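You operate a simulated robot arm through the tools that you are given. There is no shell and no other tool. Be economical: measure what you need, move in short steps, check, and stop when the job is done.

You run a simulated two-armed robot. Do the job below in one go: nothing can be reset, and whatever is moved stays where it is left.

## Task
Take the red cap on the top of the green belt and put it away on the top of the beige bench. Take the white rag on the top of the green belt and put it away on the top of the beige bench. Take the blue tray from the top of the green belt and leave it in the brown basket there. Take the grey pot on the top of the green belt and put it away on the shelf under the tub bench. Put the red tray on the long grey shelf away on the top of the blue bench. Put the orange cup in the grey wire basket on the top of the wheeled table. Put the black brush in the blue crate on the top of the wheeled table. Any order will do.

It is judged by the outcome, as a careful person would: the job done as asked, and still so three seconds after it is handed in. It fails if anything else is knocked over, pushed out of place, dropped, spilled or broken. Lids that push on must go on centred and level and be pressed home; caps that screw on are set level and turned clockwise until they are tight.

## Robot
Two 7-joint arms with fingered hands on one trunk, on a base that drives. Base frame: it is fixed to the floor where the robot stands at the start and does not move with it; the origin is under the middle of the robot, x ahead of it, y to its left, z up; the surface under the hand at the start is at about z = 950. Units: mm, rad, N and s.
The left shoulder is at the start at [56, 187, 1207], the right one opposite. With the tool pointing down near the work surface each hand reaches from about 400 to 800 mm from the robot's upright axis, wherever it stands, measured 20 degrees to its own side. Places, roughly: black brush (5x11x5 cm) [600, 4900, 1000]; blue crate (44x30x13 cm) [600, 4300, 1000]; blue tray (32x10x3 cm) [700, 1400, 1000]; brown basket (54x54x31 cm) [700, 800, 1100]; grey pot (21x21x18 cm) [700, 2600, 1000]; orange cup (8x8x13 cm) [900, 4800, 1000]; red cap (5x5x2 cm) [600, -200, 1000]; red tray (23x10x3 cm) [700, 2800, 500]; shelf under the tub bench [1100, -7900, 300]; top of the beige bench [5800, -3500, 800]; top of the blue bench [5800, -400, 700]; white rag (7x10x4 cm) [700, 300, 1000]; wire basket (30x25x22 cm) [800, 5000, 1000]. Payload 3.6 kg a hand.
The TCP of each hand is the grasp point between the finger pads, 26 mm short of the fingertips. In the tool frame z runs along the fingers and y along their closing line. Largest opening 88 mm; the body of the gripper starts 30 mm behind the TCP. The gripper is a hand of 3 fingers: y runs from the thumb to the fingers, the wrist lies at [-17, -98, -164] in the tool frame.
Orientation is told as [roll, pitch, yaw] about the base's x, y, z axes, in that order, counted from this pose: with the fingers straight down and the wrist toward the robot, the tool's x, y and z point along [0, 1, 0], [1, 0, 0] and [0, 0, -1] of the base frame.

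## Interface
- The arms move only by the tool apply_moves. It takes "left_targets", "right_targets" or both (then of equal length, played together; a hand with none holds still); each is one flat list of numbers, 6 for each row, row after row: the shift along the base's x, y, z in mm, then the turn, a rotation vector about the base's x, y, z in rad. In form: [tx, ty, tz, rx, ry, rz, tx, ty, tz, rx, ry, rz, ...]. A call has 1 to 12 rows; each row shifts and turns the commanded pose from where the row before left it. Rows are played at 5 a second. More than 50 mm and 0.15 rad between two rows, and nothing of the call is played. Where a pose cannot be reached the arm comes as near as it can. A force on the tool above 40 N (or 10 N above the force at the start of the call, whichever is more), or a blocked arm, ends the call early, and 0.2 s more pass. In this call time passes only in rows, and 0.2 s behind the last. It gives the time, the measured TCP pose, the force on the tool (base axes), the opening and the grip force at its end, in the units of the frame above (readings bear some noise), with the torque about the TCP (base axes, N m) and any sound that the robot's microphone picked up, and new pictures: "views" is both (left out), scene, wrist or none (wrist: the cameras of the hands that moved).
- Cameras (640 x 400 px; columns grow to the right, rows downward): "scene" is now at [237.8, 41.9, 1176.8]; the picture's right is [0.37, -0.93, -0.00], its down [0.02, 0.01, -1.00] and it looks along [0.93, 0.37, 0.03] (base axes); focal length 214 px, centre (320, 200). "left" rides on the left gripper at [-56, -80, -102] in its tool frame; the picture's right is [-0.73, -0.32, 0.60], its down [0.62, -0.67, 0.41] and it looks along [0.27, 0.68, 0.69] (tool axes); focal length 247 px, centre (320, 200). "right" rides on the right gripper at [56, -80, -102] in its tool frame; the picture's right is [-0.73, 0.32, -0.60], its down [-0.62, -0.67, 0.41] and it looks along [-0.27, 0.67, 0.69] (tool axes); focal length 247 px, centre (320, 200). There is no depth. A picture from a camera that has moved, and an enlarged one, comes with that camera's place and axes in the base frame and with its lens. The place of the scene camera against the robot may be out by one fixed shift of up to 25 mm in any direction.
- slide_trunk(by): slides the trunk up (or, below 0, down) by that many mm; the arms and the scene camera ride with it, the base frame stays. It gives what a move gives, with no picture.
- base_move(legs): drives the robot by 1 to 6 legs, each [ahead, left, turn to the left] in mm, mm and rad, along the robot's own axes; the way and the turn of a leg run together, so that a leg with both is an arc; at most 1500 mm and 3.142 rad a leg. The arms and the cameras ride along, it lands a little off, and it stops where it bumps. It gives what a move gives, and a new picture of the scene camera.
- move_fingers(fingers, thumb_bend, thumb_turn, hand): sets how far each is bent, from 0 (flat) to 100 (curled in); at 30 the hand is open as for a grip, at 70 the pads meet at the TCP. One left out holds its place. A second passes; each finger stops where it meets its share of the squeeze, and holds until it gets a number again. It is the only way to open and close the hand. It gives what a move gives, with no picture; readings hold the bend of each and the force on the fingers (four entries, about 0 where the hand has none), thumb and palm. thumb_turn goes from beside the hand (0) to across from the fingers (100), as for a grip.
- aim_head(pan, tilt): turns the head with the scene camera to pan (to the left, within 1.047 rad either way) and tilt (down, from -0.506 to 1.204), counted from straight ahead of the robot. It gives what a move gives, and a new picture of the scene camera.
- zoom(camera, box): a new picture of the part [left, top, right, bottom] of that camera's present view, enlarged. The clock stands still meanwhile.
- finish_job(): hands the job in; it is judged then, once.

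Go step by step. Nothing tells you exact positions but the pictures and the camera data: compare them with the known pose of the tool, close in by small moves and look again before you grip or let go. The budget is 207 turns and 260 pictures, counting those below and the enlarged ones. Unless the task says otherwise, let go and move clear before handing in, and close with one line.

The tools are called after ">>>" as a command line: name --argument value ..., lists and objects as JSON in quotes. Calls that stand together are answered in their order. apply_moves: Moves the arms, as the interface text tells. Its arguments: {"type":"object","properties":{"left_targets":{"type":"array"},"right_targets":{"type":"array"},"views":{"type":"string","enum":["both","scene","wrist","none"]}},"required":[]} The other tools are called the same way: slide_trunk (by) slides the trunk up or down; move_fingers (fingers, thumb_bend, thumb_turn, hand) moves the fingers one by one; base_move (legs) drives the base; aim_head (pan, tilt) turns the head that bears the scene camera; zoom (camera, box) takes an enlarged picture of a part of a camera's view; finish_job () hands the job in.

At the start:

```text
t: 0.0
left_tcp_pos: [530.8, 255.9, 1207.8]
left_tcp_rot: [0.002, -0.001, -0.001]
left_wrist_force: [0.3, 1.2, -0.7]
left_ft_torque: [0.02, -0.06, 0.0]
left_opening: 87.5
left_grip_force: 0.0
left_shape: jaw
left_bend: [30.0, 30.0, 98.0]
left_finger forces: [0.0, 0.1, 0.1, 0.0, 0.0, 0.0]
right_tcp_pos: [533.8, -202.2, 1268.7]
right_tcp_rot: [0.0, 0.0, -0.002]
right_wrist_force: [-0.5, -0.2, -0.2]
right_ft_torque: [0.0, 0.03, 0.0]
right_opening: 87.8
right_grip_force: 0.1
right_shape: jaw
right_bend: [30.0, 30.0, 98.0]
right_finger forces: [0.0, 0.0, 0.0, 0.0, 0.0, 0.0]
trunk travel left (down, up): [-350.0, 407.0]
robot x, y, heading: [-2.0, 2.0, 0.002]
head pan, tilt: [0.379, -0.024]
```

scene: 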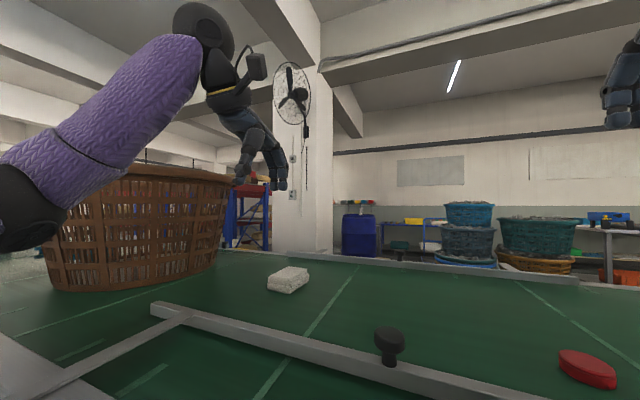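
right: 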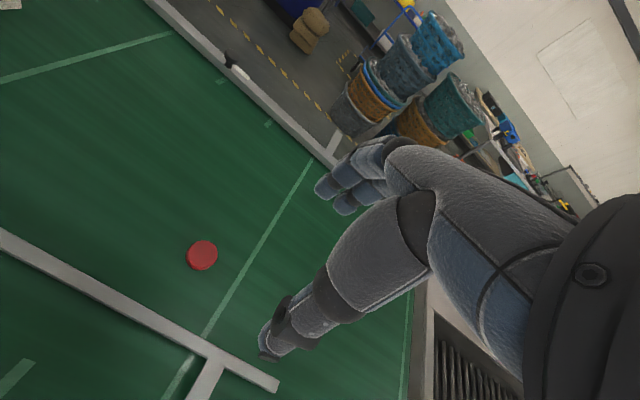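
left: 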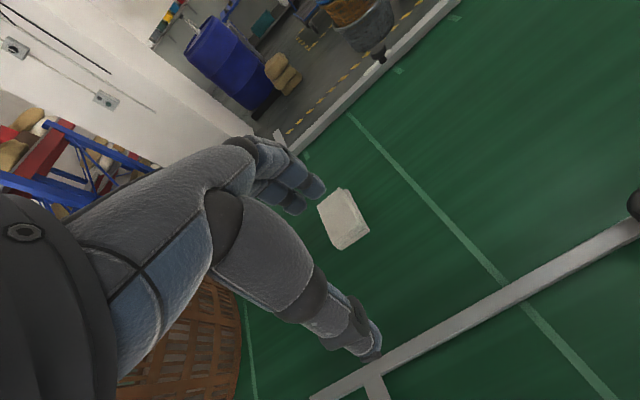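

The red cap looks to be near (594, -169) and the white rag near (707, 305) with its long side along x. I'll bring the right hand over the cap and the left hand, turned 90°, over the rag.

>>> apply_moves --left_targets '[16, 4.4, -8, 0, 0, -0.143, 16, 4.4, -8, 0, 0, -0.143, 16, 4.4, -8, 0, 0, -0.143, 16, 4.4, -8, 0, 0, -0.143, 16, 4.4, -8, 0, 0, -0.143, 16, 4.4, -8, 0, 0, -0.143, 16, 4.4, -8, 0, 0, -0.143, 16, 4.4, -8, 0, 0, -0.143, 16, 4.4, -8, 0, 0, -0.143, 16, 4.4, -8, 0, 0, -0.143, 16, 4.4, -8, 0, 0, -0.14]' --right_targets '[5.5, 3, -14, 0, 0, 0, 5.5, 3, -14, 0, 0, 0, 5.5, 3, -14, 0, 0, 0, 5.5, 3, -14, 0, 0, 0, 5.5, 3, -14, 0, 0, 0, 5.5, 3, -14, 0, 0, 0, 5.5, 3, -14, 0, 0, 0, 5.5, 3, -14, 0, 0, 0, 5.5, 3, -14, 0, 0, 0, 5.5, 3, -14, 0, 0, 0, 5.5, 3, -14, 0, 0, 0]' --views "both"

```text
t: 2.4
left_tcp_pos: [620.6, 301.0, 1102.1]
left_tcp_rot: [0.0, -0.001, -1.572]
left_wrist_force: [-0.4, 0.7, 0.1]
left_ft_torque: [0.02, 0.0, -0.01]
left_opening: 87.8
left_grip_force: 0.1
left_shape: jaw
left_bend: [30.0, 30.0, 98.0]
left_finger forces: [0.1, 0.0, 0.0, 0.0, 0.0, 0.0]
left hand out of reach, approached as far as the arm can: row 9, 10, 11
right_tcp_pos: [591.7, -169.6, 1115.4]
right_tcp_rot: [-0.001, 0.0, 0.002]
right_wrist_force: [0.0, 0.5, -0.2]
right_ft_torque: [-0.03, -0.03, 0.0]
right_opening: 87.6
right_grip_force: 0.1
right_shape: jaw
right_bend: [30.0, 30.0, 98.0]
right_finger forces: [0.1, 0.0, 0.0, 0.1, 0.0, 0.0]
trunk travel left (down, up): [-350.0, 407.0]
robot x, y, heading: [0.4, 1.4, 0.002]
head pan, tilt: [0.379, -0.024]
camera scene: at [238.0, 42.0, 1176.8], right [0.37, -0.93, 0.0], down [0.02, 0.01, -1.0], along [0.93, 0.37, 0.02], focal length 214 px, centre (320, 200)
camera right: at [510.7, -113.7, 1218.1], right [0.32, -0.73, 0.6], down [-0.67, -0.62, -0.41], along [0.68, -0.27, -0.69], focal length 247 px, centre (320, 200)
camera left: at [566.1, 381.2, 1202.4], right [-0.73, 0.32, -0.6], down [0.62, 0.66, -0.41], along [0.27, -0.68, -0.69], focal length 247 px, centre (320, 200)
```

scene: 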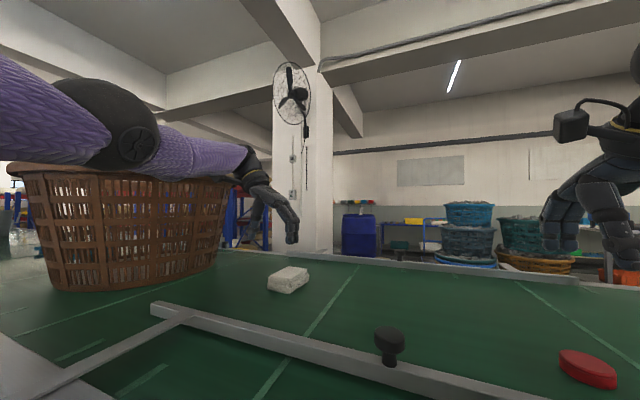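
right: 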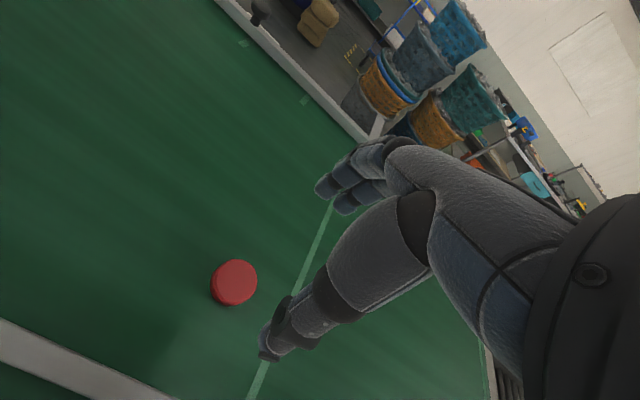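
left: 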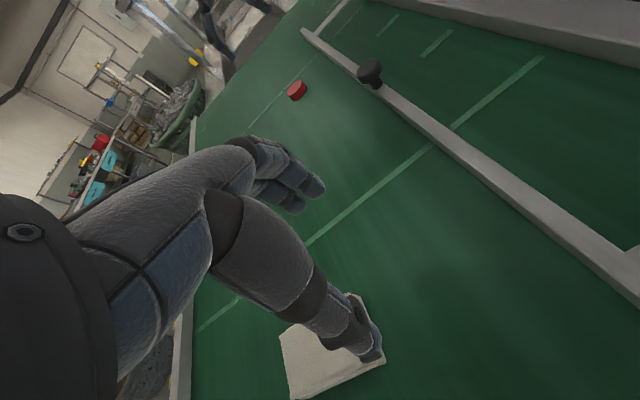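

The right hand is centred over the cap, but the left cannot reach the rag with that turn from here. I'll lower the right hand onto the cap and look down at the belt's near edge to see whether the base can go closer.

>>> apply_moves --right_targets '[0.5, 0.5, -35, 0, 0, 0, 0.5, 0.5, -35, 0, 0, 0, 0.5, 0.5, -30, 0, 0, 0, 0.5, 0, -20, 0, 0, 0, 0, 0, -12, 0, 0, 0]' --views "wrist"

>>> aim_head --pan 0.0 --tilt 1.2

```text
t: 3.6
left_tcp_pos: [618.1, 302.7, 1104.1]
left_tcp_rot: [0.003, -0.002, -1.568]
left_wrist_force: [0.8, 0.1, 0.6]
left_ft_torque: [-0.01, 0.02, 0.01]
left_opening: 87.6
left_grip_force: 0.0
left_shape: jaw
left_bend: [30.0, 30.0, 98.0]
left_finger forces: [0.0, 0.1, 0.0, 0.0, 0.0, 0.1]
right_tcp_pos: [594.1, -167.4, 986.7]
right_tcp_rot: [-0.001, -0.004, -0.002]
right_wrist_force: [0.2, -0.5, -0.2]
right_ft_torque: [-0.01, -0.01, 0.02]
right_opening: 87.7
right_grip_force: 0.0
right_shape: jaw
right_bend: [30.0, 30.0, 98.0]
right_finger forces: [0.0, 0.1, 0.0, 0.0, 0.0, 0.0]
trunk travel left (down, up): [-350.0, 407.0]
robot x, y, heading: [-1.8, 1.1, -0.004]
head pan, tilt: [0.379, -0.024]
camera right: at [511.5, -111.7, 1089.0], right [0.32, -0.73, 0.6], down [-0.66, -0.62, -0.41], along [0.68, -0.27, -0.68], focal length 247 px, centre (320, 200)
```

right: 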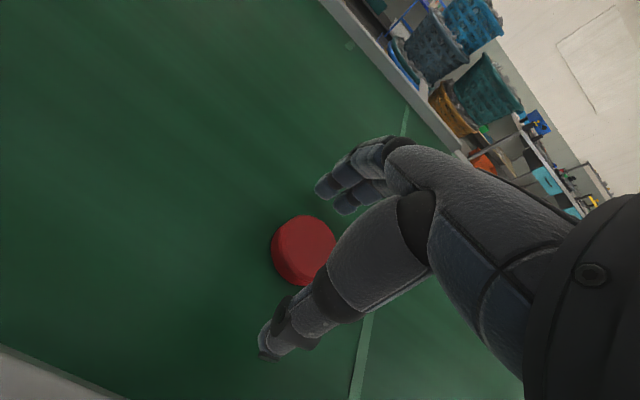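

```text
t: 5.0
left_tcp_pos: [619.1, 302.9, 1102.8]
left_tcp_rot: [0.003, -0.001, -1.568]
left_wrist_force: [0.1, 0.1, 0.1]
left_ft_torque: [0.0, -0.03, -0.02]
left_opening: 87.5
left_grip_force: 0.0
left_shape: jaw
left_bend: [30.0, 30.0, 98.0]
left_finger forces: [0.1, 0.1, 0.0, 0.0, 0.0, 0.0]
right_tcp_pos: [592.2, -167.3, 986.6]
right_tcp_rot: [-0.002, -0.005, -0.001]
right_wrist_force: [0.5, 0.7, -0.3]
right_ft_torque: [0.02, 0.02, 0.0]
right_opening: 87.6
right_grip_force: 0.0
right_shape: jaw
right_bend: [30.0, 30.0, 98.0]
right_finger forces: [0.1, 0.0, 0.0, 0.0, 0.1, 0.0]
trunk travel left (down, up): [-350.0, 407.0]
robot x, y, heading: [-1.7, -1.4, 0.001]
head pan, tilt: [0.0, 1.201]
camera scene: at [207.5, 10.5, 1075.6], right [0.0, -1.0, 0.0], down [-0.93, 0.0, -0.37], along [0.37, 0.0, -0.93], focal length 214 px, centre (320, 200)
```

scene: 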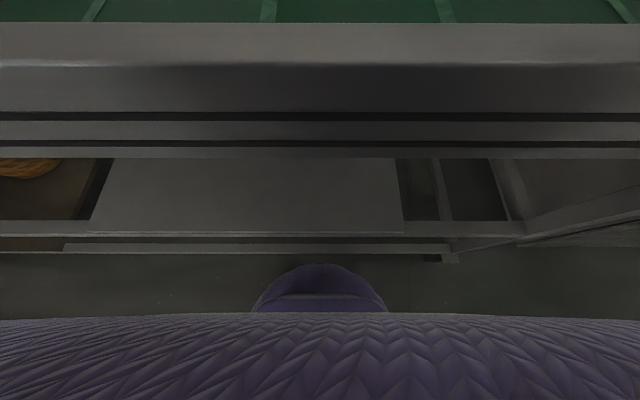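

The cap sits almost between thumb and fingers. I'll lower a bit more, close on it, and read the grip.

>>> apply_moves --right_targets '[-1, 3, -4, 0, 0, 0, 0, 0, -5, 0, 0, 0]' --views "none"

>>> move_fingers --hand "right" --fingers 70 --thumb_bend 70

```text
t: 5.6
left_tcp_pos: [619.6, 301.0, 1103.6]
left_tcp_rot: [0.001, 0.0, -1.569]
left_wrist_force: [-0.6, -0.3, 0.2]
left_ft_torque: [0.01, -0.04, 0.01]
left_opening: 87.6
left_grip_force: 0.1
left_shape: jaw
left_bend: [30.0, 30.0, 98.0]
left_finger forces: [0.0, 0.0, 0.1, 0.1, 0.0, 0.0]
right_tcp_pos: [591.9, -165.6, 975.1]
right_tcp_rot: [-0.001, -0.002, 0.001]
right_wrist_force: [-1.2, -0.3, 0.3]
right_ft_torque: [-0.01, -0.05, -0.01]
right_opening: 87.9
right_grip_force: 0.2
right_shape: jaw
right_bend: [30.0, 30.0, 98.0]
right_finger forces: [0.4, 0.5, 0.0, 0.1, 0.0, 0.0]
trunk travel left (down, up): [-350.0, 407.0]
robot x, y, heading: [-2.6, -0.1, 0.003]
head pan, tilt: [0.0, 1.201]
```

```text
t: 6.6
left_tcp_pos: [617.7, 302.6, 1104.2]
left_tcp_rot: [0.004, 0.0, -1.569]
left_wrist_force: [0.2, -0.6, -0.2]
left_ft_torque: [0.03, -0.01, 0.0]
left_opening: 88.0
left_grip_force: 0.1
left_shape: jaw
left_bend: [30.0, 30.0, 98.0]
left_finger forces: [0.0, 0.1, 0.0, 0.0, 0.0, 0.0]
right_tcp_pos: [593.4, -165.7, 979.1]
right_tcp_rot: [0.001, -0.012, 0.0]
right_wrist_force: [9.1, -2.4, 27.8]
right_ft_torque: [-0.08, -1.23, 0.0]
right_opening: 37.5
right_grip_force: 21.4
right_shape: fingers
right_bend: [48.0, 62.0, 96.0]
right_finger forces: [12.8, 22.9, 0.1, 0.0, 7.9, 0.0]
trunk travel left (down, up): [-350.0, 407.0]
robot x, y, heading: [4.1, -2.8, -0.004]
head pan, tilt: [0.0, 1.201]
```

The hand has closed with some push against the belt. I'll lift a little to relieve it and look.

>>> apply_moves --right_targets '[0, 0, 10, 0, 0, 0, 0, 0, 30, 0, 0, 0]' --views "wrist"

```text
t: 7.2
left_tcp_pos: [617.0, 301.3, 1105.1]
left_tcp_rot: [0.005, 0.0, -1.569]
left_wrist_force: [0.4, 0.8, -0.8]
left_ft_torque: [0.01, -0.01, 0.01]
left_opening: 87.9
left_grip_force: 0.1
left_shape: jaw
left_bend: [30.0, 30.0, 98.0]
left_finger forces: [0.0, 0.0, 0.0, 0.0, 0.0, 0.1]
right_tcp_pos: [588.4, -164.8, 1014.9]
right_tcp_rot: [-0.003, 0.003, -0.003]
right_wrist_force: [0.3, -0.2, 0.7]
right_ft_torque: [0.0, 0.0, 0.04]
right_opening: 36.3
right_grip_force: 11.8
right_shape: fingers
right_bend: [52.0, 60.0, 95.0]
right_finger forces: [3.1, 8.6, 0.0, 0.0, 12.0, 0.1]
trunk travel left (down, up): [-350.0, 407.0]
robot x, y, heading: [0.5, -1.2, -0.002]
head pan, tilt: [0.0, 1.201]
camera right: at [507.6, -109.6, 1117.0], right [0.32, -0.73, 0.6], down [-0.67, -0.62, -0.41], along [0.67, -0.27, -0.69], focal length 247 px, centre (320, 200)
```

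right: 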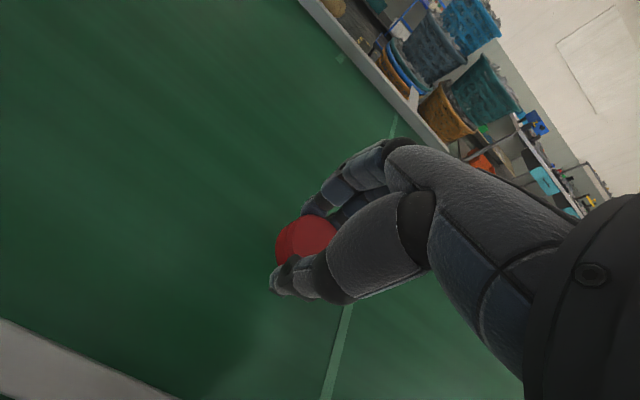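

The cap is held. I'll raise it, and tilt the left hand forward so that it can reach the rag.

>>> apply_moves --left_targets '[0, 0, 0, 0, -0.14, 0, 0, 0, 0, 0, -0.14, 0, 0, 0, 0, 0, -0.14, 0, 0, 0, 0, 0, -0.14, 0, 0, 0, 0, 0, -0.14, 0]' --right_targets '[0, 0, 30, 0, 0, 0, 0, 0, 30, 0, 0, 0, 0, 0, 30, 0, 0, 0, 0, 0, 20, 0, 0, 0, 0, 0, 0, 0, 0, 0]' --views "wrist"

>>> aim_head --pan 0.6 --tilt 0.3

```text
t: 8.4
left_tcp_pos: [724.4, 329.0, 1111.8]
left_tcp_rot: [0.7, -0.002, -1.57]
left_wrist_force: [0.7, -0.2, -1.3]
left_ft_torque: [0.0, -0.01, -0.01]
left_opening: 87.5
left_grip_force: 0.0
left_shape: jaw
left_bend: [30.0, 30.0, 98.0]
left_finger forces: [0.0, 0.0, 0.0, 0.1, 0.0, 0.0]
left hand out of reach, approached as far as the arm can: row 1, 2, 3, 4, 5
right_tcp_pos: [595.0, -164.8, 1124.0]
right_tcp_rot: [-0.001, 0.002, -0.001]
right_wrist_force: [0.1, 0.4, 0.4]
right_ft_torque: [-0.01, 0.02, 0.0]
right_opening: 35.9
right_grip_force: 11.8
right_shape: fingers
right_bend: [52.0, 60.0, 95.0]
right_finger forces: [3.2, 8.7, 0.0, 0.0, 11.9, 0.0]
trunk travel left (down, up): [-350.0, 407.0]
robot x, y, heading: [-3.9, 1.2, 0.003]
head pan, tilt: [0.0, 1.201]
camera right: at [514.6, -109.7, 1226.2], right [0.32, -0.73, 0.6], down [-0.67, -0.62, -0.41], along [0.67, -0.27, -0.69], focal length 247 px, centre (320, 200)
camera left: at [615.2, 409.7, 1151.5], right [-0.18, 0.32, -0.93], down [0.74, 0.66, 0.09], along [0.65, -0.68, -0.35], focal length 247 px, centre (320, 200)
```

right: 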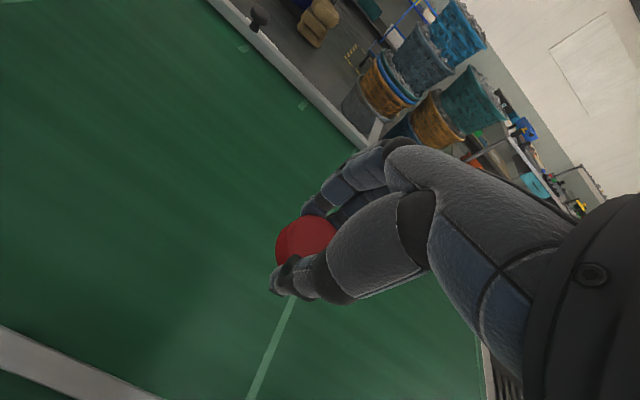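
left: 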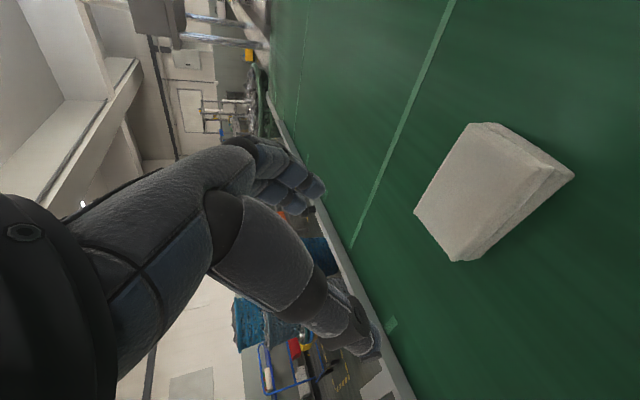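

```text
t: 9.6
left_tcp_pos: [722.9, 329.7, 1112.6]
left_tcp_rot: [0.697, -0.001, -1.572]
left_wrist_force: [-0.3, -0.4, 0.2]
left_ft_torque: [-0.06, -0.03, -0.01]
left_opening: 88.0
left_grip_force: 0.0
left_shape: jaw
left_bend: [30.0, 30.0, 98.0]
left_finger forces: [0.0, 0.0, 0.1, 0.0, 0.0, 0.1]
right_tcp_pos: [595.9, -165.9, 1123.5]
right_tcp_rot: [-0.001, 0.0, 0.001]
right_wrist_force: [0.7, -1.7, 0.3]
right_ft_torque: [0.0, 0.04, 0.03]
right_opening: 35.9
right_grip_force: 12.1
right_shape: fingers
right_bend: [52.0, 60.0, 95.0]
right_finger forces: [3.2, 8.7, 0.0, 0.0, 11.9, 0.0]
trunk travel left (down, up): [-350.0, 407.0]
robot x, y, heading: [1.2, 0.6, -0.0]
head pan, tilt: [0.6, 0.3]
camera scene: at [231.9, 61.5, 1146.8], right [0.56, -0.83, 0.0], down [-0.24, -0.17, -0.95], along [0.79, 0.54, -0.3], focal length 214 px, centre (320, 200)
```

scene: 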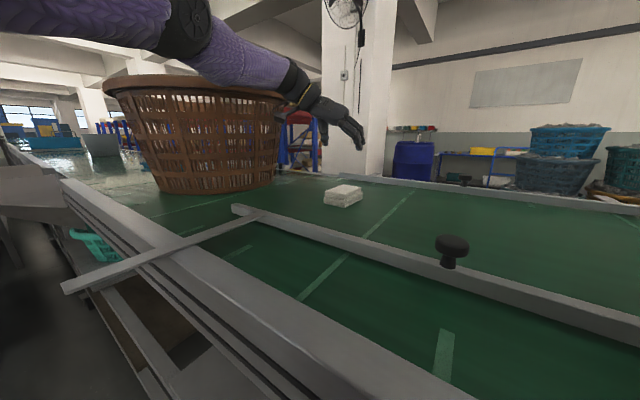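

The rag is at about (714, 310) with its top near z 973. I'll lower the left hand toward it in steps and check where the arm actually goes.

>>> apply_moves --left_targets '[0, 0, -25, 0, 0, 0, 0, 0, -25, 0, 0, 0]' --views "none"

```text
t: 10.2
left_tcp_pos: [725.1, 330.6, 1062.5]
left_tcp_rot: [0.698, -0.003, -1.57]
left_wrist_force: [-0.1, -0.5, 0.4]
left_ft_torque: [0.01, -0.05, 0.0]
left_opening: 87.9
left_grip_force: 0.0
left_shape: jaw
left_bend: [30.0, 30.0, 98.0]
left_finger forces: [0.1, 0.1, 0.1, 0.1, 0.1, 0.1]
right_tcp_pos: [594.9, -165.4, 1123.6]
right_tcp_rot: [0.001, -0.001, 0.0]
right_wrist_force: [0.0, -0.1, 0.3]
right_ft_torque: [0.03, -0.01, -0.03]
right_opening: 35.9
right_grip_force: 11.6
right_shape: fingers
right_bend: [52.0, 60.0, 95.0]
right_finger forces: [3.3, 8.7, 0.0, 0.1, 11.7, 0.0]
trunk travel left (down, up): [-350.0, 407.0]
robot x, y, heading: [-1.4, -2.1, -0.003]
head pan, tilt: [0.6, 0.3]
```

>>> apply_moves --left_targets '[-6, -10, -25, 0, 0, -0.035, -5, -10, -25, 0, 0, -0.035]' --views "wrist"

>>> zoom --camera "scene" --box '[240, 80, 440, 240]'

```text
t: 10.8
left_tcp_pos: [717.8, 311.4, 1011.2]
left_tcp_rot: [0.698, 0.0, -1.641]
left_wrist_force: [0.8, -0.2, 0.3]
left_ft_torque: [-0.03, 0.0, 0.0]
left_opening: 87.8
left_grip_force: 0.1
left_shape: jaw
left_bend: [30.0, 30.0, 98.0]
left_finger forces: [0.0, 0.1, 0.1, 0.0, 0.0, 0.0]
left hand out of reach, approached as far as the arm can: row 1
right_tcp_pos: [596.8, -165.3, 1124.7]
right_tcp_rot: [0.0, 0.0, 0.001]
right_wrist_force: [-0.3, -0.6, 0.5]
right_ft_torque: [0.0, -0.02, 0.0]
right_opening: 36.1
right_grip_force: 11.8
right_shape: fingers
right_bend: [52.0, 60.0, 95.0]
right_finger forces: [3.2, 8.7, 0.1, 0.0, 11.8, 0.0]
trunk travel left (down, up): [-350.0, 407.0]
robot x, y, heading: [-0.4, 0.0, -0.003]
head pan, tilt: [0.6, 0.3]
camera left: at [615.4, 399.3, 1053.0], right [-0.15, 0.33, -0.93], down [0.79, 0.61, 0.09], along [0.6, -0.72, -0.35], focal length 247 px, centre (320, 200)
```

left: 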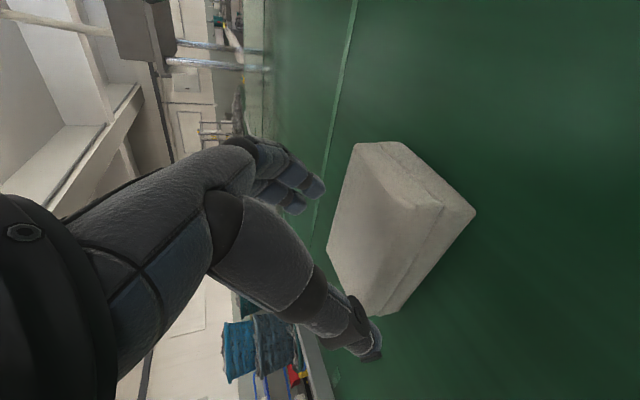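

```text
2.50 times, centred on (340, 160) of scene
camera zoom: at [231.9, 61.6, 1146.8], right [0.56, -0.83, 0.0], down [-0.24, -0.17, -0.96], along [0.79, 0.54, -0.3], focal length 536 px, centre (270, 300)
```

zoom: 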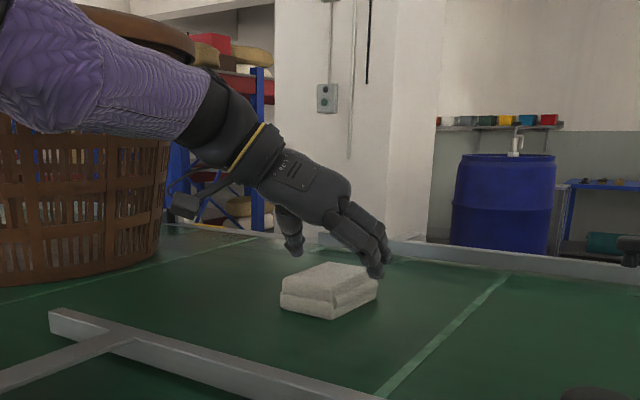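

The rag's centre is at about y 317, so I shift slightly and descend, then close.

>>> apply_moves --left_targets '[-1, 3, -10, 0, 0, 0, -1, 3, -10, 0, 0, 0, 0, 0, -10, 0, 0, 0]' --views "wrist"

>>> zoom --camera "scene" --box '[280, 120, 400, 216]'

```text
t: 11.6
left_tcp_pos: [712.9, 318.7, 981.9]
left_tcp_rot: [0.7, 0.0, -1.641]
left_wrist_force: [0.3, 0.0, 1.2]
left_ft_torque: [0.01, 0.03, -0.02]
left_opening: 87.8
left_grip_force: 0.0
left_shape: jaw
left_bend: [30.0, 30.0, 98.0]
left_finger forces: [0.0, 0.0, 0.0, 0.1, 0.1, 0.0]
right_tcp_pos: [596.8, -166.1, 1123.5]
right_tcp_rot: [0.0, -0.001, -0.001]
right_wrist_force: [-0.3, 0.5, 0.3]
right_ft_torque: [-0.01, -0.04, -0.02]
right_opening: 36.0
right_grip_force: 11.9
right_shape: fingers
right_bend: [52.0, 60.0, 95.0]
right_finger forces: [3.2, 8.7, 0.0, 0.1, 11.8, 0.1]
trunk travel left (down, up): [-350.0, 407.0]
robot x, y, heading: [2.1, 3.5, 0.005]
head pan, tilt: [0.6, 0.3]
camera left: at [610.7, 405.2, 1022.6], right [-0.15, 0.33, -0.93], down [0.79, 0.61, 0.09], along [0.6, -0.72, -0.35], focal length 247 px, centre (320, 200)
```

left: 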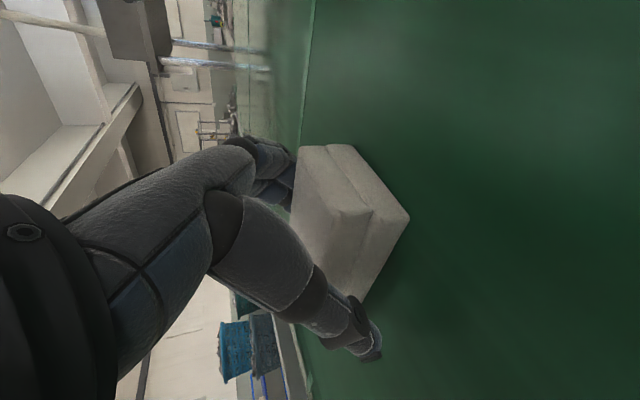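

```text
4.17 times, centred on (340, 168) of scene
camera zoom: at [232.0, 61.6, 1146.8], right [0.56, -0.83, 0.0], down [-0.24, -0.17, -0.96], along [0.79, 0.54, -0.3], focal length 894 px, centre (237, 333)
```

zoom: 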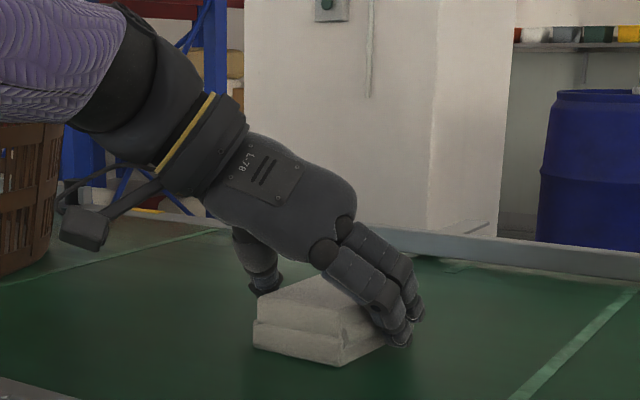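

The hand straddles the rag. Closing.

>>> move_fingers --hand "left" --fingers 70 --thumb_bend 70

>>> apply_moves --left_targets '[0, 0, 10, 0, 0, 0, 0, 0, 30, 0, 0, 0]' --views "wrist"

```text
t: 12.6
left_tcp_pos: [713.6, 318.2, 983.4]
left_tcp_rot: [0.701, -0.002, -1.642]
left_wrist_force: [-0.5, 1.1, 3.1]
left_ft_torque: [-0.13, -0.01, -0.07]
left_opening: 61.2
left_grip_force: 24.6
left_shape: fingers
left_bend: [42.0, 53.0, 97.0]
left_finger forces: [16.4, 7.9, 0.0, 0.2, 24.9, 0.0]
right_tcp_pos: [595.7, -164.7, 1124.5]
right_tcp_rot: [0.0, -0.001, 0.0]
right_wrist_force: [0.8, 0.2, 0.0]
right_ft_torque: [0.0, 0.01, -0.03]
right_opening: 36.5
right_grip_force: 11.6
right_shape: fingers
right_bend: [52.0, 60.0, 95.0]
right_finger forces: [3.2, 8.8, 0.0, 0.1, 11.8, 0.0]
trunk travel left (down, up): [-350.0, 407.0]
robot x, y, heading: [-2.1, 2.0, -0.002]
head pan, tilt: [0.6, 0.3]
```

```text
t: 13.2
left_tcp_pos: [714.4, 319.3, 1022.3]
left_tcp_rot: [0.697, -0.001, -1.64]
left_wrist_force: [-0.1, -0.5, -0.6]
left_ft_torque: [0.03, 0.01, 0.02]
left_opening: 60.8
left_grip_force: 24.1
left_shape: fingers
left_bend: [42.0, 53.0, 96.0]
left_finger forces: [16.9, 7.2, 0.0, 0.1, 24.1, 0.0]
right_tcp_pos: [594.4, -165.4, 1124.0]
right_tcp_rot: [0.0, 0.0, 0.001]
right_wrist_force: [0.3, -0.3, -0.6]
right_ft_torque: [0.03, 0.01, -0.02]
right_opening: 35.9
right_grip_force: 11.5
right_shape: fingers
right_bend: [52.0, 60.0, 95.0]
right_finger forces: [3.2, 8.7, 0.0, 0.0, 11.8, 0.0]
trunk travel left (down, up): [-350.0, 407.0]
robot x, y, heading: [1.9, -1.4, -0.003]
head pan, tilt: [0.6, 0.3]
camera left: at [613.6, 407.2, 1062.6], right [-0.16, 0.33, -0.93], down [0.79, 0.61, 0.08], along [0.6, -0.72, -0.35], focal length 247 px, centre (320, 200)
```

left: 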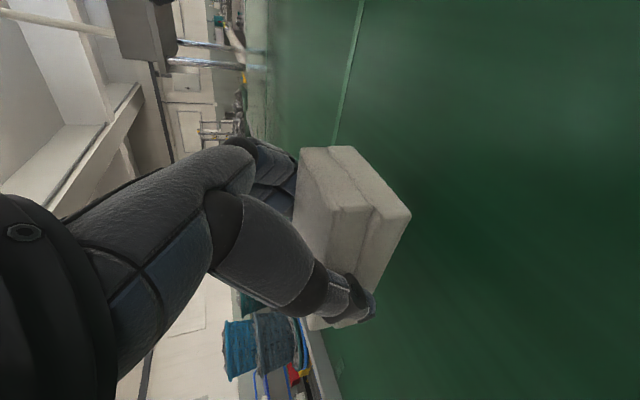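

The rag is held too. I'll raise it, back away from the belt and look around for the way to the benches.

>>> apply_moves --left_targets '[-10, 0, 40, 0, 0, 0, -10, 0, 40, 0, 0, 0, -20, 0, 20, 0, 0, 0, -20, 0, 0, 0, 0, 0]' --views "none"

>>> base_move --legs '[[-700, 0, 0]]'

>>> aim_head --pan -0.8 --tilt 0.15

```text
t: 14.2
left_tcp_pos: [711.8, 331.7, 1124.3]
left_tcp_rot: [0.699, -0.001, -1.64]
left_wrist_force: [1.1, 0.5, -0.7]
left_ft_torque: [0.03, -0.01, -0.02]
left_opening: 60.9
left_grip_force: 23.6
left_shape: fingers
left_bend: [42.0, 53.0, 96.0]
left_finger forces: [17.0, 7.1, 0.0, 0.0, 24.1, 0.0]
left hand out of reach, approached as far as the arm can: row 1, 2, 3, 4
right_tcp_pos: [595.1, -164.4, 1122.9]
right_tcp_rot: [0.001, 0.0, 0.0]
right_wrist_force: [-0.1, -0.3, -0.5]
right_ft_torque: [0.02, -0.01, -0.01]
right_opening: 36.0
right_grip_force: 12.3
right_shape: fingers
right_bend: [52.0, 60.0, 95.0]
right_finger forces: [3.2, 8.7, 0.1, 0.1, 11.8, 0.1]
trunk travel left (down, up): [-350.0, 407.0]
robot x, y, heading: [1.0, -1.4, -0.003]
head pan, tilt: [0.6, 0.3]
```

```text
t: 18.1
left_tcp_pos: [10.0, 331.5, 1124.7]
left_tcp_rot: [0.7, 0.0, -1.645]
left_wrist_force: [-0.9, 0.8, -0.5]
left_ft_torque: [-0.04, 0.04, 0.0]
left_opening: 61.1
left_grip_force: 23.7
left_shape: fingers
left_bend: [42.0, 53.0, 96.0]
left_finger forces: [16.9, 7.1, 0.1, 0.0, 24.1, 0.0]
right_tcp_pos: [-108.9, -165.3, 1123.0]
right_tcp_rot: [0.0, 0.0, -0.006]
right_wrist_force: [0.1, -0.9, -0.8]
right_ft_torque: [-0.02, 0.0, 0.03]
right_opening: 35.9
right_grip_force: 11.9
right_shape: fingers
right_bend: [52.0, 60.0, 95.0]
right_finger forces: [3.2, 8.6, 0.1, 0.0, 11.8, 0.0]
trunk travel left (down, up): [-350.0, 407.0]
robot x, y, heading: [-701.1, -2.1, -0.004]
head pan, tilt: [0.6, 0.3]
camera scene: at [-470.9, 62.1, 1146.9], right [0.56, -0.83, 0.0], down [-0.24, -0.17, -0.96], along [0.79, 0.54, -0.3], focal length 214 px, centre (320, 200)
```

scene: 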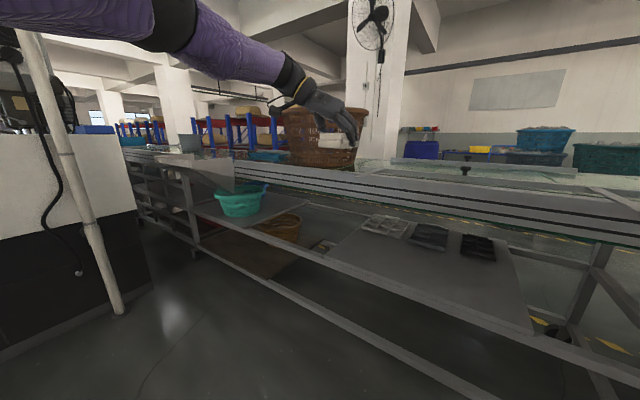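

```text
t: 19.6
left_tcp_pos: [10.4, 331.1, 1124.9]
left_tcp_rot: [0.698, -0.002, -1.645]
left_wrist_force: [0.6, -0.5, -0.2]
left_ft_torque: [0.03, 0.03, 0.0]
left_opening: 60.9
left_grip_force: 24.1
left_shape: fingers
left_bend: [42.0, 53.0, 96.0]
left_finger forces: [17.1, 7.2, 0.1, 0.0, 24.1, 0.0]
right_tcp_pos: [-105.8, -166.1, 1124.3]
right_tcp_rot: [0.001, -0.001, -0.004]
right_wrist_force: [0.1, 0.3, 0.3]
right_ft_torque: [0.01, 0.03, 0.0]
right_opening: 36.1
right_grip_force: 12.1
right_shape: fingers
right_bend: [52.0, 60.0, 95.0]
right_finger forces: [3.1, 8.7, 0.0, 0.1, 11.8, 0.0]
trunk travel left (down, up): [-350.0, 407.0]
robot x, y, heading: [-704.3, 3.1, 0.0]
head pan, tilt: [-0.799, 0.15]
camera scene: at [-483.2, -57.0, 1160.8], right [-0.72, -0.69, 0.0], down [-0.1, 0.11, -0.99], along [0.69, -0.71, -0.15], focal length 214 px, centre (320, 200)
```

scene: 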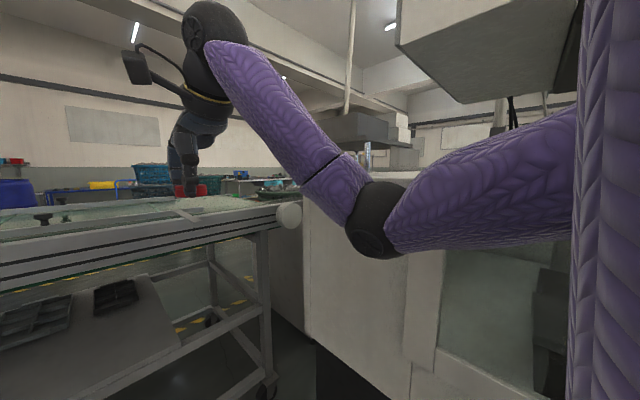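

There's a machine to the right and a cabinet to the left. I'll turn right in part and look for a route.

>>> base_move --legs '[[0, 0, -0.8]]'

>>> aim_head --pan 0.0 --tilt 0.25

```text
t: 21.3
left_tcp_pos: [90.8, 47.4, 1122.1]
left_tcp_rot: [0.699, -0.007, -2.031]
left_wrist_force: [0.5, 0.7, -0.1]
left_ft_torque: [0.0, 0.03, 0.02]
left_opening: 60.6
left_grip_force: 24.5
left_shape: fingers
left_bend: [42.0, 53.0, 96.0]
left_finger forces: [17.0, 7.0, 0.0, 0.0, 23.9, 0.0]
right_tcp_pos: [-197.9, -330.8, 1125.5]
right_tcp_rot: [0.021, 0.002, -0.324]
right_wrist_force: [-0.7, -0.3, -1.1]
right_ft_torque: [-0.03, -0.02, 0.0]
right_opening: 36.1
right_grip_force: 11.9
right_shape: fingers
right_bend: [52.0, 60.0, 95.0]
right_finger forces: [3.3, 8.4, 0.0, 0.0, 11.7, 0.0]
trunk travel left (down, up): [-350.0, 407.0]
robot x, y, heading: [-696.2, 3.1, -0.394]
head pan, tilt: [-0.799, 0.15]
stopped in leg 1: the robot was blocked; the commanded pose is now the measured one
camera scene: at [-515.4, -123.8, 1161.6], right [-0.93, -0.37, 0.0], down [-0.06, 0.13, -0.99], along [0.37, -0.92, -0.14], focal length 214 px, centre (320, 200)
```

scene: 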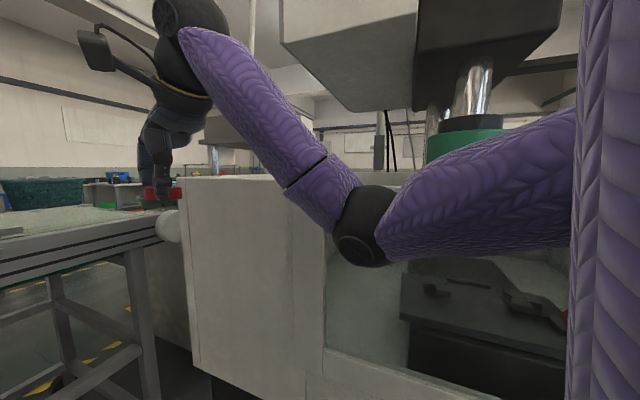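

```text
t: 22.4
left_tcp_pos: [92.2, 46.9, 1121.1]
left_tcp_rot: [0.698, -0.009, -2.032]
left_wrist_force: [-0.4, -0.1, -1.3]
left_ft_torque: [0.02, 0.0, -0.01]
left_opening: 60.6
left_grip_force: 23.8
left_shape: fingers
left_bend: [42.0, 53.0, 96.0]
left_finger forces: [17.0, 7.1, 0.1, 0.0, 24.0, 0.0]
right_tcp_pos: [-197.7, -332.6, 1124.8]
right_tcp_rot: [0.019, 0.005, -0.329]
right_wrist_force: [0.0, 0.0, 0.3]
right_ft_torque: [0.0, 0.05, -0.01]
right_opening: 36.0
right_grip_force: 11.7
right_shape: fingers
right_bend: [52.0, 60.0, 95.0]
right_finger forces: [3.3, 8.5, 0.1, 0.1, 11.6, 0.0]
trunk travel left (down, up): [-350.0, 407.0]
robot x, y, heading: [-695.8, 7.9, -0.394]
head pan, tilt: [0.0, 0.25]
camera scene: at [-462.7, -72.7, 1151.4], right [-0.38, -0.92, 0.01], down [-0.23, 0.09, -0.97], along [0.9, -0.37, -0.25], focal length 214 px, centre (320, 200)
```

scene: 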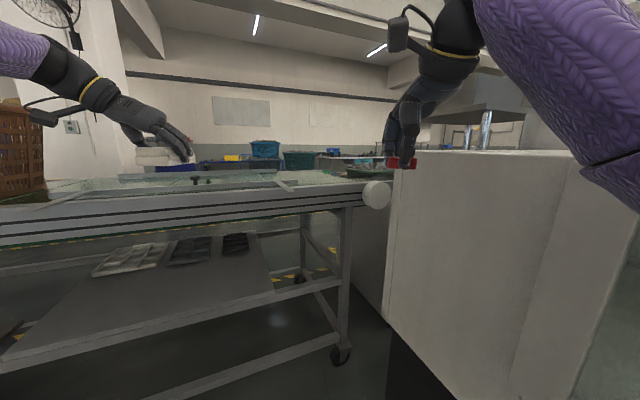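

The turn got blocked on the right, likely the right elbow near the machine. I'll turn left instead and survey that side.

>>> base_move --legs '[[0, 0, 1.2]]'

>>> aim_head --pan 1.0 --tilt 0.15

```text
t: 25.7
left_tcp_pos: [-429.5, 741.9, 1122.9]
left_tcp_rot: [0.694, -0.002, -0.852]
left_wrist_force: [-0.1, -0.1, -0.7]
left_ft_torque: [0.02, 0.01, 0.04]
left_opening: 60.8
left_grip_force: 22.9
left_shape: fingers
left_bend: [42.0, 54.0, 96.0]
left_finger forces: [16.4, 6.7, 0.1, 0.0, 23.0, 0.1]
right_tcp_pos: [-186.1, 329.0, 1123.0]
right_tcp_rot: [0.022, 0.004, 0.843]
right_wrist_force: [0.2, 0.2, 0.3]
right_ft_torque: [-0.01, 0.0, -0.02]
right_opening: 35.6
right_grip_force: 11.2
right_shape: fingers
right_bend: [53.0, 60.0, 95.0]
right_finger forces: [3.2, 8.3, 0.0, 0.0, 11.3, 0.0]
trunk travel left (down, up): [-350.0, 407.0]
robot x, y, heading: [-695.7, 3.3, 0.792]
head pan, tilt: [0.0, 0.25]
camera scene: at [-519.7, 186.0, 1151.6], right [0.71, -0.7, 0.0], down [-0.17, -0.18, -0.97], along [0.68, 0.69, -0.25], focal length 214 px, centre (320, 200)
```

scene: 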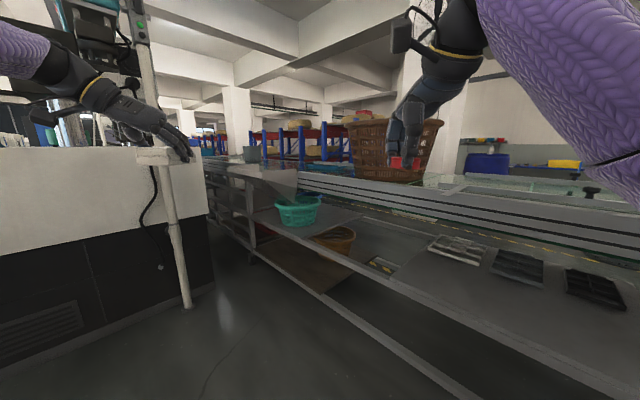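

```text
t: 27.0
left_tcp_pos: [-430.7, 742.4, 1122.2]
left_tcp_rot: [0.695, -0.003, -0.852]
left_wrist_force: [0.2, 0.6, -1.4]
left_ft_torque: [0.02, 0.0, -0.01]
left_opening: 61.0
left_grip_force: 23.4
left_shape: fingers
left_bend: [42.0, 54.0, 96.0]
left_finger forces: [16.4, 6.6, 0.1, 0.1, 23.2, 0.1]
right_tcp_pos: [-182.8, 327.2, 1123.0]
right_tcp_rot: [0.024, 0.004, 0.842]
right_wrist_force: [-0.2, 0.2, -0.2]
right_ft_torque: [-0.01, 0.02, -0.02]
right_opening: 35.8
right_grip_force: 11.5
right_shape: fingers
right_bend: [53.0, 60.0, 95.0]
right_finger forces: [3.2, 8.3, 0.0, 0.0, 11.3, 0.0]
trunk travel left (down, up): [-350.0, 407.0]
robot x, y, heading: [-695.2, 3.8, 0.797]
head pan, tilt: [1.0, 0.15]
camera scene: at [-605.4, 210.1, 1160.8], right [0.98, 0.22, 0.0], down [0.03, -0.15, -0.99], along [-0.21, 0.97, -0.15], focal length 214 px, centre (320, 200)
```

scene: 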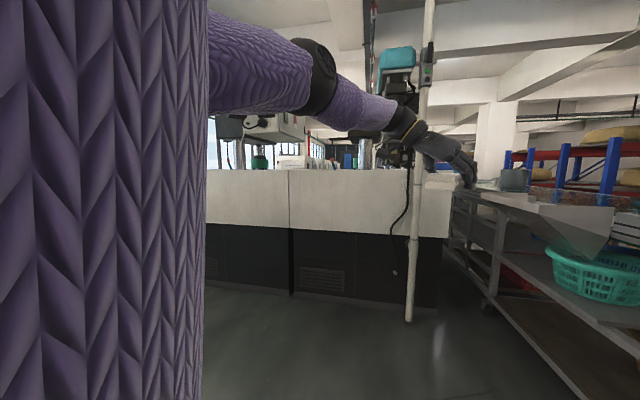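

Gaps on both ends look narrow, so I need to see behind. Turning further left.

>>> base_move --legs '[[0, 0, 0.8]]'

>>> aim_head --pan 0.5 --tilt 0.2

```text
t: 29.5
left_tcp_pos: [-1038.6, 710.5, 1123.6]
left_tcp_rot: [0.695, -0.001, -0.056]
left_wrist_force: [0.2, -0.1, -0.7]
left_ft_torque: [0.0, -0.04, 0.02]
left_opening: 60.6
left_grip_force: 22.3
left_shape: fingers
left_bend: [42.0, 54.0, 96.0]
left_finger forces: [16.1, 6.6, 0.0, 0.0, 22.6, 0.1]
right_tcp_pos: [-569.1, 595.1, 1123.7]
right_tcp_rot: [0.023, 0.006, 1.639]
right_wrist_force: [0.2, 0.1, -0.1]
right_ft_torque: [0.02, 0.02, 0.0]
right_opening: 35.1
right_grip_force: 11.0
right_shape: fingers
right_bend: [53.0, 60.0, 95.0]
right_finger forces: [3.2, 8.2, 0.1, 0.0, 11.1, 0.0]
trunk travel left (down, up): [-350.0, 407.0]
robot x, y, heading: [-693.7, 7.4, 1.585]
head pan, tilt: [1.0, 0.15]
camera scene: at [-772.7, 211.9, 1160.8], right [0.53, 0.85, 0.0], down [0.13, -0.08, -0.99], along [-0.84, 0.52, -0.15], focal length 214 px, centre (320, 200)
```

scene: 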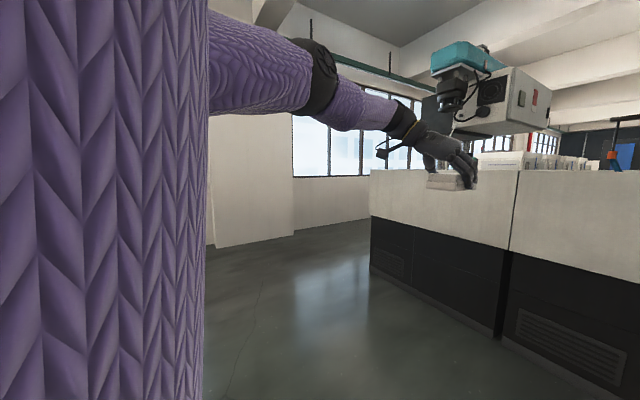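

```text
t: 30.4
left_tcp_pos: [-1038.7, 710.7, 1122.6]
left_tcp_rot: [0.695, -0.002, -0.056]
left_wrist_force: [0.1, 0.0, -0.8]
left_ft_torque: [-0.02, 0.01, -0.02]
left_opening: 60.6
left_grip_force: 22.5
left_shape: fingers
left_bend: [42.0, 54.0, 96.0]
left_finger forces: [16.2, 6.6, 0.0, 0.0, 22.7, 0.0]
right_tcp_pos: [-570.1, 596.0, 1123.0]
right_tcp_rot: [0.022, 0.005, 1.639]
right_wrist_force: [-0.8, 0.2, -0.4]
right_ft_torque: [0.01, 0.01, -0.02]
right_opening: 35.4
right_grip_force: 11.0
right_shape: fingers
right_bend: [53.0, 60.0, 95.0]
right_finger forces: [3.3, 8.1, 0.0, 0.0, 11.1, 0.0]
trunk travel left (down, up): [-350.0, 407.0]
robot x, y, heading: [-690.7, 5.8, 1.587]
head pan, tilt: [0.499, 0.201]
camera scene: at [-739.6, 244.2, 1156.1], right [0.87, 0.49, 0.0], down [0.1, -0.17, -0.98], along [-0.48, 0.85, -0.2], focal length 214 px, centre (320, 200)
```

scene: 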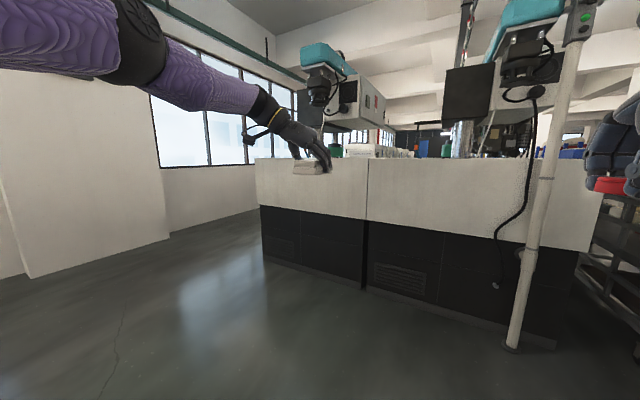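

There's an open corridor towards -x by the window wall. I'll turn further to look towards -y as well.

>>> base_move --legs '[[0, 0, 1.57]]'

>>> aim_head --pan 0.6 --tilt 0.2

```text
t: 34.7
left_tcp_pos: [-1391.8, -359.9, 1123.2]
left_tcp_rot: [0.695, 0.0, 1.544]
left_wrist_force: [-0.2, 0.2, -0.6]
left_ft_torque: [0.0, -0.03, -0.05]
left_opening: 60.4
left_grip_force: 22.0
left_shape: fingers
left_bend: [42.0, 54.0, 96.0]
left_finger forces: [15.3, 6.2, 0.1, 0.0, 21.5, 0.0]
right_tcp_pos: [-1289.4, 111.7, 1122.8]
right_tcp_rot: [0.022, 0.005, -3.044]
right_wrist_force: [-0.5, 0.4, 0.3]
right_ft_torque: [-0.02, -0.02, -0.03]
right_opening: 35.1
right_grip_force: 11.0
right_shape: fingers
right_bend: [53.0, 60.0, 95.0]
right_finger forces: [3.1, 7.9, 0.1, 0.1, 10.6, 0.0]
trunk travel left (down, up): [-350.0, 407.0]
robot x, y, heading: [-695.0, 4.5, -3.097]
head pan, tilt: [0.499, 0.201]
camera scene: at [-921.3, -42.7, 1156.1], right [-0.52, 0.86, 0.0], down [0.17, 0.1, -0.98], along [-0.84, -0.51, -0.2], focal length 214 px, centre (320, 200)
```

scene: 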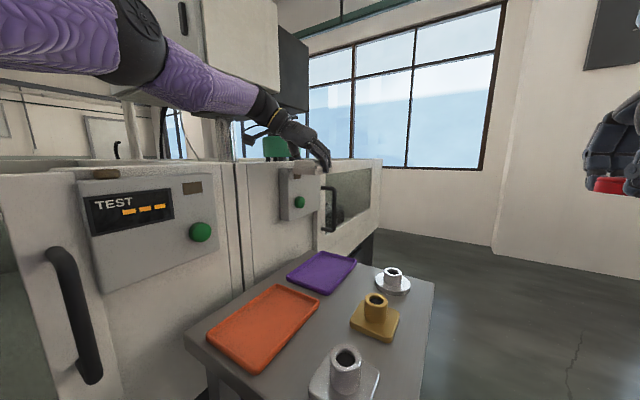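

```text
t: 35.4
left_tcp_pos: [-1392.7, -359.2, 1123.2]
left_tcp_rot: [0.693, -0.001, 1.546]
left_wrist_force: [0.2, 0.7, -0.7]
left_ft_torque: [-0.02, 0.05, -0.01]
left_opening: 60.4
left_grip_force: 21.4
left_shape: fingers
left_bend: [42.0, 54.0, 96.0]
left_finger forces: [15.4, 6.1, 0.0, 0.0, 21.6, 0.0]
right_tcp_pos: [-1290.3, 113.5, 1123.0]
right_tcp_rot: [0.024, 0.005, -3.043]
right_wrist_force: [0.1, -0.2, 0.1]
right_ft_torque: [0.01, -0.01, 0.02]
right_opening: 34.8
right_grip_force: 11.2
right_shape: fingers
right_bend: [53.0, 60.0, 95.0]
right_finger forces: [3.0, 7.9, 0.0, 0.0, 10.6, 0.1]
trunk travel left (down, up): [-350.0, 407.0]
robot x, y, heading: [-695.3, 3.2, -3.099]
head pan, tilt: [0.6, 0.201]
camera scene: at [-916.0, -50.3, 1156.1], right [-0.6, 0.8, 0.0], down [0.16, 0.12, -0.98], along [-0.78, -0.59, -0.2], focal length 214 px, centre (320, 200)
```

scene: 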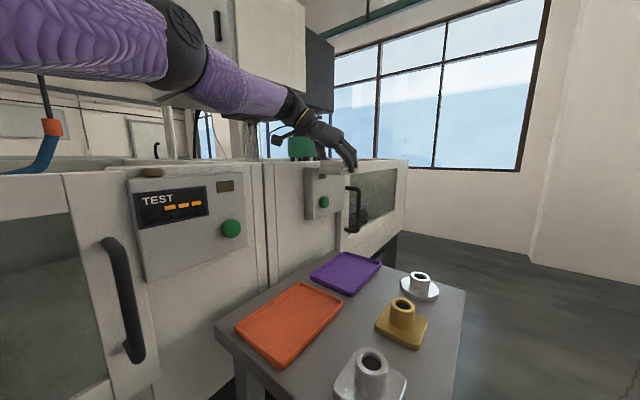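

There's a small table with parts near the machine that I must avoid; the open way is along the window wall. I'll shift away from the table, drive to the corridor, and turn to face -y.

>>> base_move --legs '[[0, -500, 0], [1200, 0, 0], [1200, 0, 0], [0, 0, 1.53], [0, -350, 0]]'

>>> aim_head --pan 0.0 --tilt 0.2

```text
t: 55.5
left_tcp_pos: [-3149.1, -313.7, 1122.6]
left_tcp_rot: [0.695, -0.001, 3.104]
left_wrist_force: [0.3, 0.0, -0.9]
left_ft_torque: [0.0, 0.01, 0.06]
left_opening: 60.1
left_grip_force: 21.0
left_shape: fingers
left_bend: [42.0, 55.0, 96.0]
left_finger forces: [14.9, 6.0, 0.1, 0.0, 20.7, 0.0]
right_tcp_pos: [-3620.7, -205.8, 1121.5]
right_tcp_rot: [0.025, 0.003, -1.485]
right_wrist_force: [-0.5, 0.0, 0.3]
right_ft_torque: [0.01, 0.0, 0.02]
right_opening: 34.6
right_grip_force: 10.6
right_shape: fingers
right_bend: [53.0, 60.0, 95.0]
right_finger forces: [3.0, 7.6, 0.1, 0.0, 10.1, 0.0]
trunk travel left (down, up): [-350.0, 407.0]
robot x, y, heading: [-3502.7, 386.7, -1.54]
head pan, tilt: [0.6, 0.201]
camera scene: at [-3439.9, 170.9, 1156.2], right [-0.81, -0.59, 0.0], down [-0.12, 0.16, -0.98], along [0.58, -0.79, -0.2], focal length 214 px, centre (320, 200)
```

scene: 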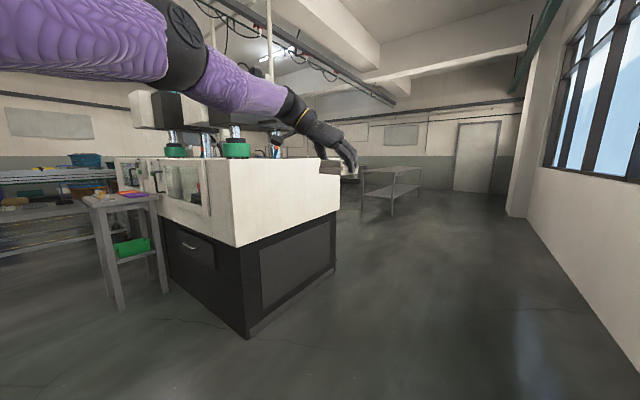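

```text
t: 56.5
left_tcp_pos: [-3149.2, -314.4, 1124.1]
left_tcp_rot: [0.694, -0.002, 3.104]
left_wrist_force: [-0.3, 0.3, -0.1]
left_ft_torque: [-0.01, 0.02, -0.05]
left_opening: 59.8
left_grip_force: 20.9
left_shape: fingers
left_bend: [42.0, 55.0, 96.0]
left_finger forces: [14.7, 6.0, 0.0, 0.1, 20.7, 0.1]
right_tcp_pos: [-3619.6, -205.6, 1124.1]
right_tcp_rot: [0.023, 0.006, -1.484]
right_wrist_force: [-0.2, 0.5, 0.3]
right_ft_torque: [0.0, -0.01, -0.02]
right_opening: 34.3
right_grip_force: 10.6
right_shape: fingers
right_bend: [53.0, 60.0, 95.0]
right_finger forces: [3.0, 7.5, 0.1, 0.0, 10.1, 0.0]
trunk travel left (down, up): [-350.0, 407.0]
robot x, y, heading: [-3500.9, 386.5, -1.538]
head pan, tilt: [0.0, 0.201]
camera scene: at [-3491.0, 152.9, 1156.1], right [-1.0, -0.03, 0.0], down [-0.01, 0.2, -0.98], along [0.03, -0.98, -0.2], focal length 214 px, centre (320, 200)
```

scene: 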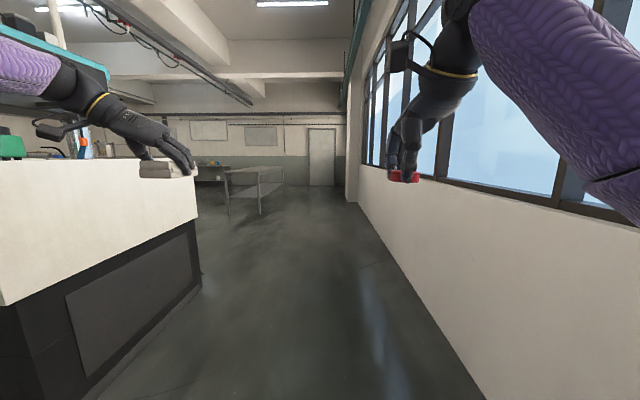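

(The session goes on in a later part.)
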